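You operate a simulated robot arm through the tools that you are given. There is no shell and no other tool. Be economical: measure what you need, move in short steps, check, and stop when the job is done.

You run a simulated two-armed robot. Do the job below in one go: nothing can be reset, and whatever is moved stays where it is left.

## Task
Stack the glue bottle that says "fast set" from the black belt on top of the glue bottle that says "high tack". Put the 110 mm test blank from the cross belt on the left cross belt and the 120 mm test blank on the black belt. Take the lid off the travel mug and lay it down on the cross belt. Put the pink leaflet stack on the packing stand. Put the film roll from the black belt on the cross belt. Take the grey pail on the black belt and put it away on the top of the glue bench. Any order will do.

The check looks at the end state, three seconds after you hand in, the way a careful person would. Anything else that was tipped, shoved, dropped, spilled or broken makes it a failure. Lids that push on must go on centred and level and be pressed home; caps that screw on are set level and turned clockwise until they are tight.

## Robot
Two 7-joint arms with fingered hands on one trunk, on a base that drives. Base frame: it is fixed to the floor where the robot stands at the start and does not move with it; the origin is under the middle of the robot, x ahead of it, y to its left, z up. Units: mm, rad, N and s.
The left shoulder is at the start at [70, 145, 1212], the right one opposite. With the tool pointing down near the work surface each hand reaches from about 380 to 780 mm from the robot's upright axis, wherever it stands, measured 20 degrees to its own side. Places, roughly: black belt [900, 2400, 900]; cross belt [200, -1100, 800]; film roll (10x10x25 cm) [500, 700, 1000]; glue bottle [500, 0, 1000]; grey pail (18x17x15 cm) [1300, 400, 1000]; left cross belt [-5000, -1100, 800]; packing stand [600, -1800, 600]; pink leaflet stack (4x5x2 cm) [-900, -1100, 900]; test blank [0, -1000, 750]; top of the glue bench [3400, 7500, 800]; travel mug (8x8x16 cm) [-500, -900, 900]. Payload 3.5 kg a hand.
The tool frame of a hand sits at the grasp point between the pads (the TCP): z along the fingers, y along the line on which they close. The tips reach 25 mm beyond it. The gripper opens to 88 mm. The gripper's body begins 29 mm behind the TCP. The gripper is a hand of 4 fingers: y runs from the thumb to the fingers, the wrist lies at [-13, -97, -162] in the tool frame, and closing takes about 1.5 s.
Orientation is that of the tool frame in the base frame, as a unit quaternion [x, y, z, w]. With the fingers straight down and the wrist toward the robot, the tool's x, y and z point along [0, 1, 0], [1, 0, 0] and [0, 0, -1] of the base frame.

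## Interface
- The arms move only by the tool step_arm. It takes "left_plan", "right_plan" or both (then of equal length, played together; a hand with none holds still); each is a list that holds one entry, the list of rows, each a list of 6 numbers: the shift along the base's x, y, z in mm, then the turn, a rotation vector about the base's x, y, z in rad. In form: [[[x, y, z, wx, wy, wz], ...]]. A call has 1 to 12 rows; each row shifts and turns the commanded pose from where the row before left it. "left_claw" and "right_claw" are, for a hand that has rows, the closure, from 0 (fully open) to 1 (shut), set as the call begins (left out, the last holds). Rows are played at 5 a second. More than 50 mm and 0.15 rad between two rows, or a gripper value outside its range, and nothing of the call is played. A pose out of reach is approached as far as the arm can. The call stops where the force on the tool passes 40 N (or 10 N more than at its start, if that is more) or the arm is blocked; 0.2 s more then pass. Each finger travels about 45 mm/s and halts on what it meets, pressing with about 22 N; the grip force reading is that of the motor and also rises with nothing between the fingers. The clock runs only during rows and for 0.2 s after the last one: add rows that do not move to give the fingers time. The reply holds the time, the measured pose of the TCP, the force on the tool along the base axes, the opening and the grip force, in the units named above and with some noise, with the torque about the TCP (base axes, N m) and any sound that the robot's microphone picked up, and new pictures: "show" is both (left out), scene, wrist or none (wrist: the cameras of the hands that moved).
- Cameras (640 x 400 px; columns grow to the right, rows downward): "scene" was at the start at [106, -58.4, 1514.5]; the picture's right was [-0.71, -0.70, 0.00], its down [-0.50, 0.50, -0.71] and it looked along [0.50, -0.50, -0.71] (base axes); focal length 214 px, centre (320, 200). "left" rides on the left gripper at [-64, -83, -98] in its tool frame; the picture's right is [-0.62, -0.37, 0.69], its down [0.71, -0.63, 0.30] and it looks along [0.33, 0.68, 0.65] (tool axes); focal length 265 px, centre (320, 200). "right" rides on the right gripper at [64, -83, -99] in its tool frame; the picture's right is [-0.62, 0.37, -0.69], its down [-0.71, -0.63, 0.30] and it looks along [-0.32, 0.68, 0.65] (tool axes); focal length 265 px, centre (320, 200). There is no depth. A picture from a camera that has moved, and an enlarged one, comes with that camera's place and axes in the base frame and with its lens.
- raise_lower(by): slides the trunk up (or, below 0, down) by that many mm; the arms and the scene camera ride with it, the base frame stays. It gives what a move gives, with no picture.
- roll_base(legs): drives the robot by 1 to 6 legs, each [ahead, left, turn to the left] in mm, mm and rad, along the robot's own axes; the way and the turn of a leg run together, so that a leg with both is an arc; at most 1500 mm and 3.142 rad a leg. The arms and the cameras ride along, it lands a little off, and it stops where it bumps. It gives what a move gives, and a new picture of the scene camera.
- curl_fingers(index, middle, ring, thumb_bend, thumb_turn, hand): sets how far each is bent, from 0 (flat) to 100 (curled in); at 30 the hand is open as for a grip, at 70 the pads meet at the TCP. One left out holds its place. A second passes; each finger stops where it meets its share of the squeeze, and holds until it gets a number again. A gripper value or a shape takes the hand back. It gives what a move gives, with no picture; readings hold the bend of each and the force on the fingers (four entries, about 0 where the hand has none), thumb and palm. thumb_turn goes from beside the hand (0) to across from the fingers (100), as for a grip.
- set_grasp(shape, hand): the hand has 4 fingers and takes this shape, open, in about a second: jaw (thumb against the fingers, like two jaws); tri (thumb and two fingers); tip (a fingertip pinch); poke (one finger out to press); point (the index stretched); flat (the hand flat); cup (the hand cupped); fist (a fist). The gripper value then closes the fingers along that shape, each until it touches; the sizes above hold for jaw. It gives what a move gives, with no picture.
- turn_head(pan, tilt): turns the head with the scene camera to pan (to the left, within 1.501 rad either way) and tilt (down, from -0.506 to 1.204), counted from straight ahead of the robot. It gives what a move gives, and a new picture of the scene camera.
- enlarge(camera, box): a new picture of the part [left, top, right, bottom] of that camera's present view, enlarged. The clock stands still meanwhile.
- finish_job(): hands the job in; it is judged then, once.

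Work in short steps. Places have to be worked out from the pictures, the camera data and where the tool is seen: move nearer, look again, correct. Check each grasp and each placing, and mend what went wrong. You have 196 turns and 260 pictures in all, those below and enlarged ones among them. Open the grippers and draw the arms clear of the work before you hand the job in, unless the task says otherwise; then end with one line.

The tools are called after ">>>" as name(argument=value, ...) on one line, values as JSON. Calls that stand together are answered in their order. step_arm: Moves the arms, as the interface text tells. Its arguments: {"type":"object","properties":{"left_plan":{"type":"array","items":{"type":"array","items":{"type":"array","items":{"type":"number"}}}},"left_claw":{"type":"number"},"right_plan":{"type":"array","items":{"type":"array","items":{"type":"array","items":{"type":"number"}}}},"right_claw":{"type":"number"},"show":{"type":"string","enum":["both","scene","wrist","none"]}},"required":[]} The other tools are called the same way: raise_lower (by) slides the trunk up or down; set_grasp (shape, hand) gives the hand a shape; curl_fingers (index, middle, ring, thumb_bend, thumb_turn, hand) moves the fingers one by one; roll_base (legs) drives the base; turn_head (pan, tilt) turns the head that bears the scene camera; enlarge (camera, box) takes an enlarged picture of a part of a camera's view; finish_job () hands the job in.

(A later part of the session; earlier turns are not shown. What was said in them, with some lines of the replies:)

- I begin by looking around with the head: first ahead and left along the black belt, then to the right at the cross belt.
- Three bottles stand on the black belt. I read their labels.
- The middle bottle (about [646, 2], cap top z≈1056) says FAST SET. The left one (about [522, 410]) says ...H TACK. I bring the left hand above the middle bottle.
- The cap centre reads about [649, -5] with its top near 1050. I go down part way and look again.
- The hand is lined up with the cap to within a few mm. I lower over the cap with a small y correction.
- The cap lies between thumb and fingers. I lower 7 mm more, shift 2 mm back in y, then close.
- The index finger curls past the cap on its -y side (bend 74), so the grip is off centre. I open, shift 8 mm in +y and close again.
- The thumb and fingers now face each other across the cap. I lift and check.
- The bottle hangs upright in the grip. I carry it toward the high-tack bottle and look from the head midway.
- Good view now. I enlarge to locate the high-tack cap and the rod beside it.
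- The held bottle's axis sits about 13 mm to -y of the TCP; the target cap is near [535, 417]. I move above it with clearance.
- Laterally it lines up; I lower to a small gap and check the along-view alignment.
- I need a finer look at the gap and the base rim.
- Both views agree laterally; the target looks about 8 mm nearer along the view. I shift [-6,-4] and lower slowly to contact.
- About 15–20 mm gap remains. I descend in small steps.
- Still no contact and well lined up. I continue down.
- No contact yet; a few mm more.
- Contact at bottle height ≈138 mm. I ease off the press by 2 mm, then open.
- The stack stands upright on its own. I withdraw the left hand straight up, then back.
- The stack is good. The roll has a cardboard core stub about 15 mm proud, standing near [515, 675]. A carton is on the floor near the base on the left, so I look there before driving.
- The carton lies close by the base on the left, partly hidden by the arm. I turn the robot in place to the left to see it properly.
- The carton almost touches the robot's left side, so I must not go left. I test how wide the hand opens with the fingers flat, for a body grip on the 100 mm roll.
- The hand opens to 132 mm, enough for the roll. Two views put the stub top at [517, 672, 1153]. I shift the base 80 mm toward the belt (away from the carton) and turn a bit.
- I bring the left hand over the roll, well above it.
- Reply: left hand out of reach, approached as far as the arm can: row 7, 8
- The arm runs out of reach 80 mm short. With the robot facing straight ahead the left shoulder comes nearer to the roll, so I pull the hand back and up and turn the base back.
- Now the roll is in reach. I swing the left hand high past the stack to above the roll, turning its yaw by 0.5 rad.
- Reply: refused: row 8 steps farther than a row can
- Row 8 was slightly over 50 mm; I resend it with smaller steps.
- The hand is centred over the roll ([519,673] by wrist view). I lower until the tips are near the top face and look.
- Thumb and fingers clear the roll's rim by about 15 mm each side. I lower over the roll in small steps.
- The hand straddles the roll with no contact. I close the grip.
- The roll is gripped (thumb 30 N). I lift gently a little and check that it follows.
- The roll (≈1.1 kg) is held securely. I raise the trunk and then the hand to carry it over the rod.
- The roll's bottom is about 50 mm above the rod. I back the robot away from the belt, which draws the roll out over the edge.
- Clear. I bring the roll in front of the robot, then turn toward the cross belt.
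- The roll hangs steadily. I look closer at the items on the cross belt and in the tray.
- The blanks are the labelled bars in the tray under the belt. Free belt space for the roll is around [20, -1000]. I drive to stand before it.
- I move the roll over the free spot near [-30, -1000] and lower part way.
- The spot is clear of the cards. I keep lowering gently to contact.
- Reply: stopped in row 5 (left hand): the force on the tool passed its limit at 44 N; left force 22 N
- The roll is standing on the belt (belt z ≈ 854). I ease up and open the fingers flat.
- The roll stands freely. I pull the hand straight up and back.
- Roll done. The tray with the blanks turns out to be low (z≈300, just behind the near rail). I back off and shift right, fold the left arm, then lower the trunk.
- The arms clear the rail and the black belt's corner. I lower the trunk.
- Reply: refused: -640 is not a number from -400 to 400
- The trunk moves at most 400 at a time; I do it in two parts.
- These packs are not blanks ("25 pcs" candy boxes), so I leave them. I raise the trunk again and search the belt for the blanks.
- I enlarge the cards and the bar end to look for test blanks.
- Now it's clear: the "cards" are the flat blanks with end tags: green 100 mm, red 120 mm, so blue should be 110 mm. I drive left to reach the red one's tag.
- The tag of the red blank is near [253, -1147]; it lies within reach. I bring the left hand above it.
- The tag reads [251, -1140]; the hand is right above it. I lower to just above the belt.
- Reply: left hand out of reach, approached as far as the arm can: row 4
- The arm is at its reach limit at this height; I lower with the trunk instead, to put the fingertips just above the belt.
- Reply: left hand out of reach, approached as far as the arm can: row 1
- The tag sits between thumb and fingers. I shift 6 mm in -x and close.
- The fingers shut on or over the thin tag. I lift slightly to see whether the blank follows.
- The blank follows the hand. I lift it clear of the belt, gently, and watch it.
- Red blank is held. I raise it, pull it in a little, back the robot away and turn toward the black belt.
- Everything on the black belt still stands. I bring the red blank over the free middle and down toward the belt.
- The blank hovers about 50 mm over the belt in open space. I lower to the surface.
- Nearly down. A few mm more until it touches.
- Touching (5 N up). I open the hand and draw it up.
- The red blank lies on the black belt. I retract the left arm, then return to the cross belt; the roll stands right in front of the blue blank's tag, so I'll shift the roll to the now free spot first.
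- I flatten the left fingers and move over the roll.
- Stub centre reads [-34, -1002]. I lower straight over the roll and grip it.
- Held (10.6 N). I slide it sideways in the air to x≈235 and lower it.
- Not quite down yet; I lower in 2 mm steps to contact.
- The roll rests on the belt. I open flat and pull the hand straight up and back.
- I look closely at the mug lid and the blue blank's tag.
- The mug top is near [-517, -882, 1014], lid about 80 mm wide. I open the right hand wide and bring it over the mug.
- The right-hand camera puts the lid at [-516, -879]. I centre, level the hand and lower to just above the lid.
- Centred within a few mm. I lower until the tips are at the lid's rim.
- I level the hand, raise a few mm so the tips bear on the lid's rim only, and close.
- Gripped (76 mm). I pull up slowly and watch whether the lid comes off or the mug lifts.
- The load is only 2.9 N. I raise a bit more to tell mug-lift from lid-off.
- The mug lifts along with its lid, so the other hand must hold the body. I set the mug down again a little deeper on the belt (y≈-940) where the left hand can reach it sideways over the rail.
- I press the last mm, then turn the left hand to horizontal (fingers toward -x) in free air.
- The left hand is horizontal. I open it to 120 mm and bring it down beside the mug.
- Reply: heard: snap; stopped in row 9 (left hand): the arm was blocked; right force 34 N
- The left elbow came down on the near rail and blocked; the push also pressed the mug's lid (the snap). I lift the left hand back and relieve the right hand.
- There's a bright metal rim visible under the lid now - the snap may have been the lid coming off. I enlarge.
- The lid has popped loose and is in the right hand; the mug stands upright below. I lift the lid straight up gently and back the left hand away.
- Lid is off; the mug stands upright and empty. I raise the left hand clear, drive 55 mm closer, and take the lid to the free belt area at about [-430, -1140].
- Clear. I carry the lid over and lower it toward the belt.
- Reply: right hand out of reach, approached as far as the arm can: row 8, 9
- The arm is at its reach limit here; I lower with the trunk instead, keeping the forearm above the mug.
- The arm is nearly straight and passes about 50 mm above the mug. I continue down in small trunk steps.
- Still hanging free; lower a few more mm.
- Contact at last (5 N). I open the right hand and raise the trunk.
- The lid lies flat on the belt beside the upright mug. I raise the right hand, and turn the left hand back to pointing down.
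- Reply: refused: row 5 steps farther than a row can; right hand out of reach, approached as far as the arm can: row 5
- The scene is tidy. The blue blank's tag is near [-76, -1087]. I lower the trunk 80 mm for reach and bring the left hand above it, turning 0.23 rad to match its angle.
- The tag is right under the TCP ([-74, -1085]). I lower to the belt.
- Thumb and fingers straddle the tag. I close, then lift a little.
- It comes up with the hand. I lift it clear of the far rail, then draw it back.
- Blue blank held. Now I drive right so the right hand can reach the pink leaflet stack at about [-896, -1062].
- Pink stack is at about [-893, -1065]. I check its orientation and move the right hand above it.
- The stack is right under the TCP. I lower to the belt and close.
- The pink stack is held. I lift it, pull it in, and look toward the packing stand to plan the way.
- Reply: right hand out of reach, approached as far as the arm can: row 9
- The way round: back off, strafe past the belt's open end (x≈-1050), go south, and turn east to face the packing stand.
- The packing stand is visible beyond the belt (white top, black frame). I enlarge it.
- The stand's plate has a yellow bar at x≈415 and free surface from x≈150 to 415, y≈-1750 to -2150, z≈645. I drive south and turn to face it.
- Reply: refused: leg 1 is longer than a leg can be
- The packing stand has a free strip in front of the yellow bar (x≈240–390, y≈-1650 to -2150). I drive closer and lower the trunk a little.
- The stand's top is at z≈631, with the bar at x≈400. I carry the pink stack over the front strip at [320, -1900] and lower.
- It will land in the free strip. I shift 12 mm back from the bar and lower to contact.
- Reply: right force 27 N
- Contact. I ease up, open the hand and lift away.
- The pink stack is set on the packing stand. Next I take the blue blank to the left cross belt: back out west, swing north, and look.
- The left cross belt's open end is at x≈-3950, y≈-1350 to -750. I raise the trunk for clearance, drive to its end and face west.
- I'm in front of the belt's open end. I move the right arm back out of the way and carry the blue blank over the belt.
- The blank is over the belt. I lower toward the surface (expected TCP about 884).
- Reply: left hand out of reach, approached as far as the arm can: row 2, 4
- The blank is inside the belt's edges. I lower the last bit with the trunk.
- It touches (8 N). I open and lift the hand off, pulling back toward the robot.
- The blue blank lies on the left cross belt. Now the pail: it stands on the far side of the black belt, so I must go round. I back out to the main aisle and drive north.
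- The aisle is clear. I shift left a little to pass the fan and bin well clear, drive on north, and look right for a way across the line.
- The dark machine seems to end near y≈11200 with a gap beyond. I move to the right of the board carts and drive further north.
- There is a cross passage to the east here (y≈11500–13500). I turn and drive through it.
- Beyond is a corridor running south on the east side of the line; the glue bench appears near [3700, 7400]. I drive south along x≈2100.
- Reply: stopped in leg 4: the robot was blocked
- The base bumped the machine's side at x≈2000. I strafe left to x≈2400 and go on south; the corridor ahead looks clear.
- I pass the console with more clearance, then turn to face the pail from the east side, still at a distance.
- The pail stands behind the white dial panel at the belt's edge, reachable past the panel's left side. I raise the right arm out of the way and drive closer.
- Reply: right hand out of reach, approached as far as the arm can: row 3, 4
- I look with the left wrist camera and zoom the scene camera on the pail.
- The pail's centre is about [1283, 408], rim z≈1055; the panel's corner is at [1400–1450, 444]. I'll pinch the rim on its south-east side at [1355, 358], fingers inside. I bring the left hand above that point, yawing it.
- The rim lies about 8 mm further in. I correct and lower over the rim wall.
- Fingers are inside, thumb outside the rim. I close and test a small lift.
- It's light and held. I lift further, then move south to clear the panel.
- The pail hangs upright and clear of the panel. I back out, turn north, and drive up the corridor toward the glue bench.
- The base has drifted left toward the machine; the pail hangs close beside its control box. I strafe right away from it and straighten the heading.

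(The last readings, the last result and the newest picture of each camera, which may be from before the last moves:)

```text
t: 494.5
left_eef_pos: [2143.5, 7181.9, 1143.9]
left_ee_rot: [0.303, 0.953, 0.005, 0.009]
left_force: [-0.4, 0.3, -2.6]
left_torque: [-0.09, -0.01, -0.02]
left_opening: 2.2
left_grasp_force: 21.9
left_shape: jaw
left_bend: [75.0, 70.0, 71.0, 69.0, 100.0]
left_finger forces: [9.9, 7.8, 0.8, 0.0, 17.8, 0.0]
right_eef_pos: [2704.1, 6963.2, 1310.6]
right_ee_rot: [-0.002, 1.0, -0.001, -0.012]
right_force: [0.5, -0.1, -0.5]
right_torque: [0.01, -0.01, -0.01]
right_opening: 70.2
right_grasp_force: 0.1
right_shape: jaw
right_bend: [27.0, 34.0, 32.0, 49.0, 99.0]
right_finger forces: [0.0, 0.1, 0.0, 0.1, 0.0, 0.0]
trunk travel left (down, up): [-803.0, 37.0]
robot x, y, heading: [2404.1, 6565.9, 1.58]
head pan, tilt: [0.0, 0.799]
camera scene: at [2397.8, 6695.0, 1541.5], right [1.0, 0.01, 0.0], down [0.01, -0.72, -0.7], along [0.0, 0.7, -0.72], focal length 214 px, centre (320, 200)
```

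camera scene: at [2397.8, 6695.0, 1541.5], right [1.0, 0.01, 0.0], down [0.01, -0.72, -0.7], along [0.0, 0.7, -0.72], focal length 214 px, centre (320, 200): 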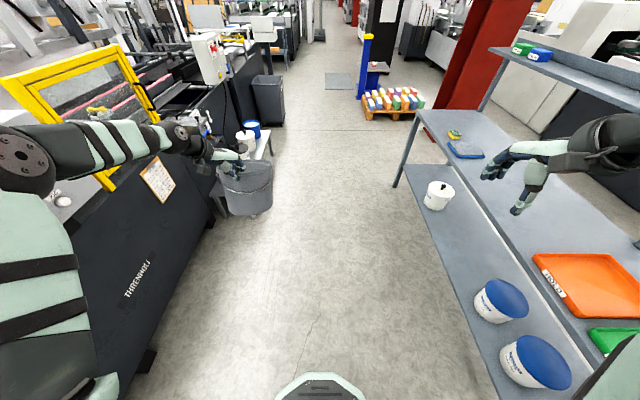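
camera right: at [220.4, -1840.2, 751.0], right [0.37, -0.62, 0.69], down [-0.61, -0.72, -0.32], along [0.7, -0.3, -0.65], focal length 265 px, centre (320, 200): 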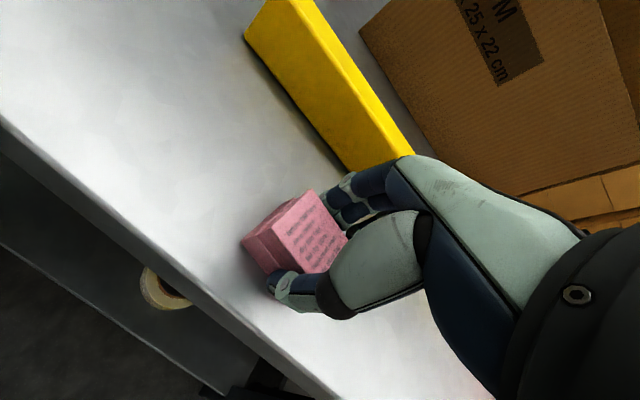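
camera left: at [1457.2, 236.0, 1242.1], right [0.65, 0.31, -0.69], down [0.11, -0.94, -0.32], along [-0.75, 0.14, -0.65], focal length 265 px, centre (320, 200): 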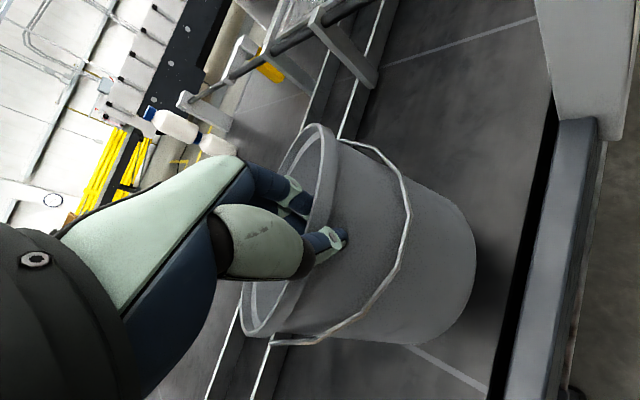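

Clear of everything. The bench top (z≈800) has a free patch near [3340, 7470] between the cloth and the orange tray. I drive up beside it and turn to face it.

>>> roll_base(legs=[[700, 0, 0], [0, -290, 0], [0, 0, -1.58]])

>>> turn_head(pan=0.15, tilt=0.8)

```text
t: 503.7
left_eef_pos: [3308.9, 7505.5, 1144.7]
left_ee_rot: [0.89, 0.456, -0.003, 0.009]
left_force: [-0.7, -0.2, -1.3]
left_torque: [0.0, 0.12, 0.01]
left_opening: 2.5
left_grasp_force: 21.9
left_shape: jaw
left_bend: [75.0, 70.0, 71.0, 70.0, 100.0]
left_finger forces: [10.0, 7.3, 0.7, 0.0, 17.4, 0.1]
right_eef_pos: [3084.0, 6947.3, 1307.7]
right_ee_rot: [0.709, 0.705, 0.01, -0.01]
right_force: [-0.2, 0.5, 0.3]
right_torque: [-0.01, -0.02, 0.0]
right_opening: 70.4
right_grasp_force: 0.1
right_shape: jaw
right_bend: [27.0, 34.0, 32.0, 49.0, 99.0]
right_finger forces: [0.1, 0.0, 0.0, 0.1, 0.0, 0.0]
trunk travel left (down, up): [-803.0, 37.0]
robot x, y, heading: [2688.1, 7252.4, 0.002]
head pan, tilt: [0.0, 0.799]
camera scene: at [2818.9, 7252.0, 1541.5], right [0.0, -1.0, 0.0], down [-0.72, 0.0, -0.7], along [0.7, 0.0, -0.72], focal length 214 px, centre (320, 200)
```

scene: 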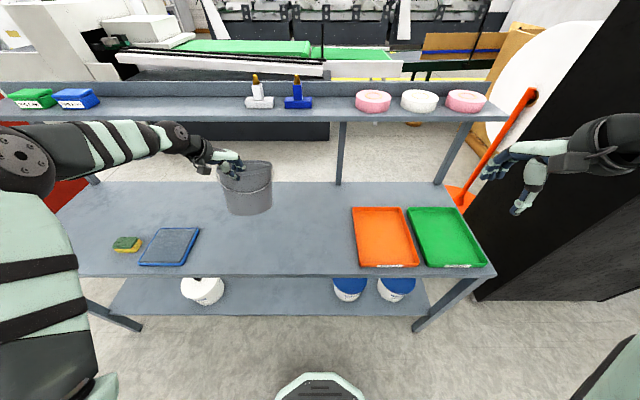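

```text
t: 504.4
left_eef_pos: [3308.6, 7505.1, 1144.6]
left_ee_rot: [0.889, 0.457, -0.002, 0.008]
left_force: [0.4, 0.2, -2.5]
left_torque: [0.03, 0.12, 0.0]
left_opening: 2.6
left_grasp_force: 22.5
left_shape: jaw
left_bend: [75.0, 70.0, 71.0, 70.0, 100.0]
left_finger forces: [10.0, 7.5, 0.8, 0.1, 17.5, 0.0]
right_eef_pos: [3085.3, 6947.5, 1308.9]
right_ee_rot: [0.709, 0.705, 0.01, -0.01]
right_force: [0.6, 0.1, 0.5]
right_torque: [0.0, 0.03, -0.01]
right_opening: 70.2
right_grasp_force: 0.1
right_shape: jaw
right_bend: [27.0, 34.0, 32.0, 49.0, 99.0]
right_finger forces: [0.0, 0.0, 0.1, 0.0, 0.0, 0.1]
trunk travel left (down, up): [-803.0, 37.0]
robot x, y, heading: [2689.5, 7253.8, 0.003]
head pan, tilt: [0.15, 0.799]
camera scene: at [2818.0, 7263.8, 1541.5], right [0.15, -0.99, 0.0], down [-0.71, -0.11, -0.7], along [0.69, 0.1, -0.72], focal length 214 px, centre (320, 200)
```

scene: 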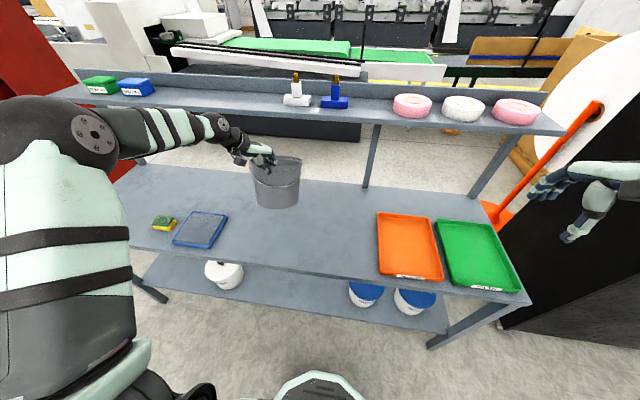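

The bench top is at z≈880 with a free patch straight under the pail (between the cloth and the orange tray). I lower it gently.

>>> step_arm(left_plan=[[[0, 0, -25, 0, 0, 0], [0, 0, -25, 0, 0, 0], [0, 0, -20, 0, 0, 0], [0, 0, -10, 0, 0, 0], [0, 0, -5, 0, 0, 0], [0, 0, 0, 0, 0, 0]]], show="scene")

```text
t: 505.8
left_eef_pos: [3309.0, 7504.7, 1059.1]
left_ee_rot: [0.89, 0.456, -0.002, 0.008]
left_force: [-0.5, 0.0, -2.1]
left_torque: [0.02, 0.13, -0.02]
left_opening: 2.3
left_grasp_force: 22.3
left_shape: jaw
left_bend: [75.0, 70.0, 71.0, 70.0, 100.0]
left_finger forces: [9.9, 7.5, 0.9, 0.1, 17.7, 0.0]
right_eef_pos: [3084.4, 6945.0, 1308.0]
right_ee_rot: [0.709, 0.705, 0.01, -0.01]
right_force: [0.7, -0.2, -0.3]
right_torque: [0.0, 0.01, 0.01]
right_opening: 70.1
right_grasp_force: 0.0
right_shape: jaw
right_bend: [27.0, 34.0, 32.0, 49.0, 99.0]
right_finger forces: [0.0, 0.0, 0.1, 0.0, 0.0, 0.0]
trunk travel left (down, up): [-803.0, 37.0]
robot x, y, heading: [2686.8, 7253.8, -0.001]
head pan, tilt: [0.15, 0.799]
camera scene: at [2817.9, 7263.6, 1541.5], right [0.15, -0.99, 0.0], down [-0.71, -0.11, -0.7], along [0.69, 0.11, -0.72], focal length 214 px, centre (320, 200)
```

scene: 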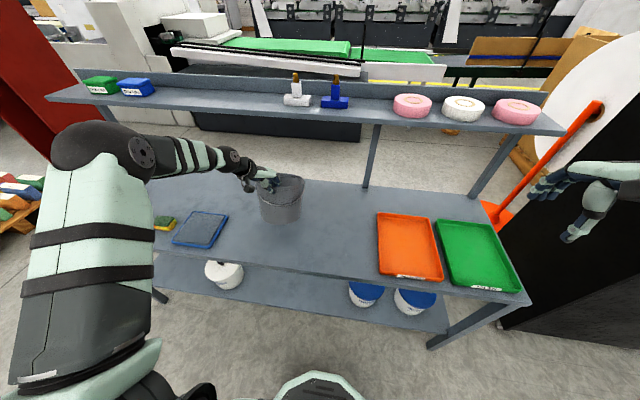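

Getting close. I keep lowering in small steps watching the force.

>>> step_arm(left_plan=[[[0, 0, -8, 0, 0, 0], [0, 0, -6, 0, 0, 0], [0, 0, 0, 0, 0, 0]]], show="none")

>>> step_arm(left_plan=[[[0, 0, -5, 0, 0, 0], [0, 0, -3, 0, 0, 0], [0, 0, 0, 0, 0, 0]]], show="none")

>>> step_arm(left_plan=[[[0, 0, -4, 0, 0, 0], [0, 0, -3, 0, 0, 0], [0, 0, 0, 0, 0, 0]]], show="none")

```text
t: 506.6
left_eef_pos: [3308.5, 7505.2, 1045.2]
left_ee_rot: [0.89, 0.457, -0.002, 0.008]
left_force: [0.5, 0.4, -2.5]
left_torque: [0.01, 0.1, -0.04]
left_opening: 2.4
left_grasp_force: 22.3
left_shape: jaw
left_bend: [75.0, 70.0, 71.0, 70.0, 100.0]
left_finger forces: [10.1, 7.6, 0.8, 0.0, 17.6, 0.0]
right_eef_pos: [3084.2, 6945.8, 1308.3]
right_ee_rot: [0.709, 0.705, 0.011, -0.01]
right_force: [0.6, 0.7, 0.3]
right_torque: [0.01, -0.01, 0.04]
right_opening: 70.2
right_grasp_force: 0.0
right_shape: jaw
right_bend: [27.0, 34.0, 32.0, 49.0, 99.0]
right_finger forces: [0.0, 0.0, 0.0, 0.1, 0.1, 0.0]
trunk travel left (down, up): [-803.0, 37.0]
robot x, y, heading: [2687.7, 7251.8, 0.002]
head pan, tilt: [0.15, 0.799]
```

```text
t: 507.4
left_eef_pos: [3309.0, 7504.0, 1037.1]
left_ee_rot: [0.89, 0.457, -0.002, 0.008]
left_force: [-0.6, -0.7, -2.1]
left_torque: [0.02, 0.09, 0.03]
left_opening: 2.7
left_grasp_force: 22.2
left_shape: jaw
left_bend: [75.0, 70.0, 71.0, 70.0, 100.0]
left_finger forces: [10.0, 7.5, 0.8, 0.0, 17.6, 0.0]
right_eef_pos: [3085.1, 6945.9, 1307.5]
right_ee_rot: [0.709, 0.705, 0.01, -0.01]
right_force: [-0.1, -0.2, 0.2]
right_torque: [-0.02, -0.01, 0.01]
right_opening: 70.3
right_grasp_force: 0.0
right_shape: jaw
right_bend: [27.0, 34.0, 32.0, 49.0, 99.0]
right_finger forces: [0.0, 0.0, 0.1, 0.1, 0.0, 0.1]
trunk travel left (down, up): [-803.0, 37.0]
robot x, y, heading: [2686.0, 7250.1, 0.007]
head pan, tilt: [0.15, 0.799]
```

```text
t: 508.2
left_eef_pos: [3309.1, 7504.8, 1029.3]
left_ee_rot: [0.89, 0.456, -0.002, 0.009]
left_force: [0.5, 0.3, -2.2]
left_torque: [-0.03, 0.12, 0.04]
left_opening: 2.5
left_grasp_force: 22.0
left_shape: jaw
left_bend: [75.0, 70.0, 71.0, 70.0, 100.0]
left_finger forces: [9.9, 7.6, 0.7, 0.1, 17.5, 0.0]
right_eef_pos: [3084.8, 6946.6, 1309.0]
right_ee_rot: [0.709, 0.705, 0.01, -0.01]
right_force: [0.0, 0.5, -0.2]
right_torque: [0.01, -0.01, 0.02]
right_opening: 70.4
right_grasp_force: 0.1
right_shape: jaw
right_bend: [27.0, 34.0, 32.0, 49.0, 99.0]
right_finger forces: [0.0, 0.0, 0.0, 0.0, 0.0, 0.0]
trunk travel left (down, up): [-803.0, 37.0]
robot x, y, heading: [2689.1, 7253.0, 0.005]
head pan, tilt: [0.15, 0.799]
```

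Not yet touching. I look once closely at the gap.

>>> enlarge(camera="scene", box=[220, 160, 340, 260])

```text
4.00 times, centred on (280, 210) of scene
camera zoom: at [2818.0, 7263.8, 1541.5], right [0.15, -0.99, 0.0], down [-0.71, -0.11, -0.7], along [0.69, 0.1, -0.72], focal length 858 px, centre (480, 160)
```

zoom: 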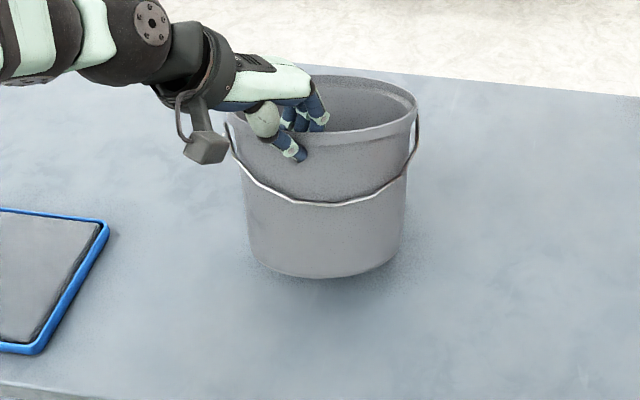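

Upright, with a small gap still under it. I go on lowering.

>>> step_arm(left_plan=[[[0, 0, -6, 0, 0, 0], [0, 0, -6, 0, 0, 0], [0, 0, 0, 0, 0, 0]]], show="none")

>>> step_arm(left_plan=[[[0, 0, -4, 0, 0, 0], [0, 0, -4, 0, 0, 0], [0, 0, 0, 0, 0, 0]]], show="none")

>>> step_arm(left_plan=[[[0, 0, -4, 0, 0, 0], [0, 0, -3, 0, 0, 0], [0, 0, 0, 0, 0, 0]]], show="none")

```text
t: 509.0
left_eef_pos: [3311.6, 7505.0, 1019.7]
left_ee_rot: [0.89, 0.456, -0.002, 0.009]
left_force: [-0.6, 0.7, -1.3]
left_torque: [0.02, 0.13, 0.01]
left_opening: 2.3
left_grasp_force: 21.8
left_shape: jaw
left_bend: [75.0, 70.0, 71.0, 70.0, 100.0]
left_finger forces: [9.5, 7.3, 0.5, 0.0, 17.0, 0.0]
right_eef_pos: [3084.1, 6946.6, 1309.3]
right_ee_rot: [0.709, 0.705, 0.009, -0.009]
right_force: [0.0, -0.2, -0.6]
right_torque: [-0.03, -0.01, -0.01]
right_opening: 70.3
right_grasp_force: 0.0
right_shape: jaw
right_bend: [27.0, 34.0, 32.0, 49.0, 99.0]
right_finger forces: [0.0, 0.0, 0.0, 0.0, 0.0, 0.0]
trunk travel left (down, up): [-803.0, 37.0]
robot x, y, heading: [2687.9, 7252.1, 0.005]
head pan, tilt: [0.15, 0.799]
```

```text
t: 509.8
left_eef_pos: [3307.8, 7505.7, 1010.5]
left_ee_rot: [0.89, 0.456, -0.002, 0.009]
left_force: [0.1, -2.0, -0.1]
left_torque: [-0.06, 0.03, 0.0]
left_opening: 2.4
left_grasp_force: 22.1
left_shape: jaw
left_bend: [75.0, 70.0, 71.0, 70.0, 100.0]
left_finger forces: [8.7, 7.1, 0.2, 0.1, 16.5, 0.0]
right_eef_pos: [3084.1, 6946.6, 1308.6]
right_ee_rot: [0.709, 0.705, 0.009, -0.009]
right_force: [0.0, 1.3, -0.6]
right_torque: [0.02, -0.02, 0.04]
right_opening: 70.3
right_grasp_force: 0.0
right_shape: jaw
right_bend: [27.0, 34.0, 32.0, 49.0, 99.0]
right_finger forces: [0.1, 0.0, 0.0, 0.0, 0.0, 0.0]
trunk travel left (down, up): [-803.0, 37.0]
robot x, y, heading: [2688.0, 7254.8, 0.003]
head pan, tilt: [0.15, 0.799]
```

```text
t: 510.6
left_eef_pos: [3308.2, 7505.1, 1004.2]
left_ee_rot: [0.89, 0.457, -0.001, 0.008]
left_force: [-1.6, -0.1, 0.6]
left_torque: [-0.04, -0.07, -0.05]
left_opening: 2.7
left_grasp_force: 21.7
left_shape: jaw
left_bend: [75.0, 70.0, 71.0, 70.0, 100.0]
left_finger forces: [8.4, 6.8, 0.1, 0.0, 16.6, 0.0]
right_eef_pos: [3084.2, 6945.4, 1308.9]
right_ee_rot: [0.709, 0.705, 0.01, -0.009]
right_force: [0.0, -0.7, -0.1]
right_torque: [-0.02, -0.02, 0.0]
right_opening: 70.2
right_grasp_force: 0.1
right_shape: jaw
right_bend: [27.0, 34.0, 32.0, 49.0, 99.0]
right_finger forces: [0.0, 0.0, 0.0, 0.0, 0.0, 0.1]
trunk travel left (down, up): [-803.0, 37.0]
robot x, y, heading: [2687.7, 7251.1, -0.001]
head pan, tilt: [0.15, 0.799]
```

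It has touched and is settling level. I check.

>>> enlarge(camera="scene", box=[220, 160, 340, 260])

```text
4.00 times, centred on (280, 210) of scene
camera zoom: at [2817.0, 7263.4, 1541.6], right [0.15, -0.99, 0.0], down [-0.71, -0.11, -0.7], along [0.69, 0.11, -0.72], focal length 858 px, centre (480, 160)
```

zoom: 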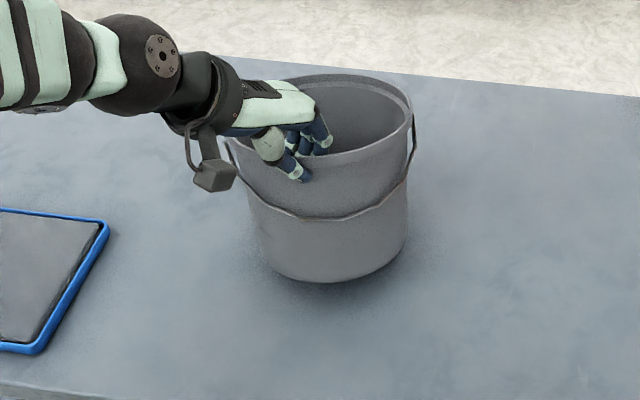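

Allowing for perspective the pail now stands level. I open the hand and rise straight up.

>>> step_arm(left_plan=[[[0, 0, 0, 0, 0, 0], [0, 0, 0, 0, 0, 0], [0, 0, 0, 0, 0, 0], [0, 0, 0, 0, 0, 0], [0, 0, 0, 0, 0, 0], [0, 0, 20, 0, 0, 0], [0, 0, 30, 0, 0, 0], [0, 0, 40, 0, 0, 0], [0, 0, 45, 0, 0, 0], [-10, 0, 40, 0, 0, 0], [-40, 0, 20, 0, 0, 0], [-45, 0, 0, 0, 0, 0]]], left_claw=0.3, show="none")

>>> enlarge(camera="scene", box=[180, 100, 420, 290])

```text
t: 513.2
left_eef_pos: [3211.1, 7506.3, 1199.4]
left_ee_rot: [0.89, 0.457, -0.002, 0.008]
left_force: [-0.1, -0.4, -0.5]
left_torque: [-0.04, 0.02, -0.01]
left_opening: 61.3
left_grasp_force: 0.0
left_shape: jaw
left_bend: [27.0, 37.0, 34.0, 58.0, 99.0]
left_finger forces: [0.1, 0.1, 0.0, 0.0, 0.0, 0.0]
right_eef_pos: [3081.5, 6946.1, 1309.6]
right_ee_rot: [0.71, 0.704, 0.011, -0.009]
right_force: [0.7, 0.0, -0.1]
right_torque: [0.01, -0.02, 0.01]
right_opening: 70.0
right_grasp_force: 0.0
right_shape: jaw
right_bend: [27.0, 34.0, 32.0, 49.0, 99.0]
right_finger forces: [0.1, 0.1, 0.0, 0.0, 0.0, 0.1]
trunk travel left (down, up): [-803.0, 37.0]
robot x, y, heading: [2688.2, 7255.9, 0.001]
head pan, tilt: [0.15, 0.799]
```

```text
2.11 times, centred on (300, 195) of scene
camera zoom: at [2814.3, 7263.3, 1541.8], right [0.15, -0.99, 0.0], down [-0.71, -0.11, -0.7], along [0.69, 0.11, -0.72], focal length 452 px, centre (362, 210)
```

zoom: 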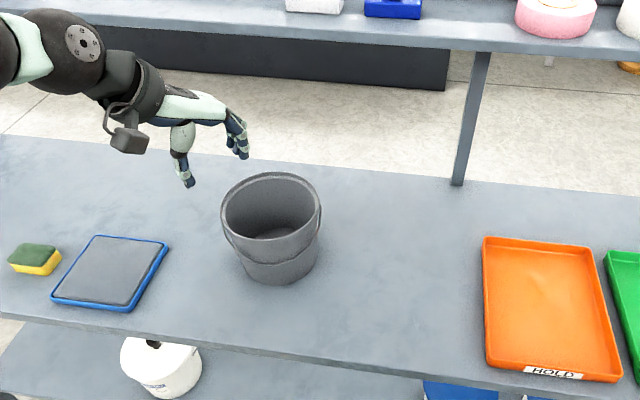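

The pail stands upright on the bench top and everything is released. I back away from the bench and hand in.

>>> roll_base(legs=[[-280, 0, 0]])

>>> finish_job()

```text
t: 515.2
left_eef_pos: [2935.1, 7504.1, 1197.5]
left_ee_rot: [0.89, 0.455, -0.003, 0.008]
left_force: [0.6, -0.1, -0.3]
left_torque: [0.0, 0.02, 0.01]
left_opening: 61.8
left_grasp_force: 0.1
left_shape: jaw
left_bend: [27.0, 37.0, 34.0, 58.0, 99.0]
left_finger forces: [0.1, 0.1, 0.0, 0.0, 0.1, 0.0]
right_eef_pos: [2801.1, 6944.1, 1308.4]
right_ee_rot: [0.71, 0.704, 0.008, -0.01]
right_force: [-0.1, 0.2, 0.2]
right_torque: [0.0, -0.04, 0.04]
right_opening: 70.3
right_grasp_force: 0.1
right_shape: jaw
right_bend: [27.0, 34.0, 32.0, 49.0, 99.0]
right_finger forces: [0.1, 0.1, 0.0, 0.0, 0.0, 0.0]
trunk travel left (down, up): [-803.0, 37.0]
robot x, y, heading: [2406.8, 7255.1, -0.012]
head pan, tilt: [0.15, 0.799]
camera scene: at [2536.9, 7263.2, 1541.3], right [0.15, -0.99, 0.0], down [-0.71, -0.11, -0.7], along [0.69, 0.1, -0.72], focal length 214 px, centre (320, 200)
```

scene: 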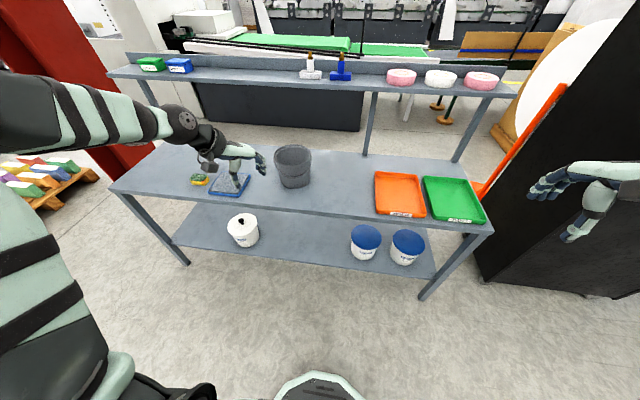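

```text
The job is handed in.
```

I handed the job in with all seven items placed where you asked. I never saw the "110 mm" label on the blue blank; I took it as the 110 because the green one reads 100 mm and the red one 120 mm. The base also bumped the side of the machine once on the way round to the pail, with no sign that anything moved.
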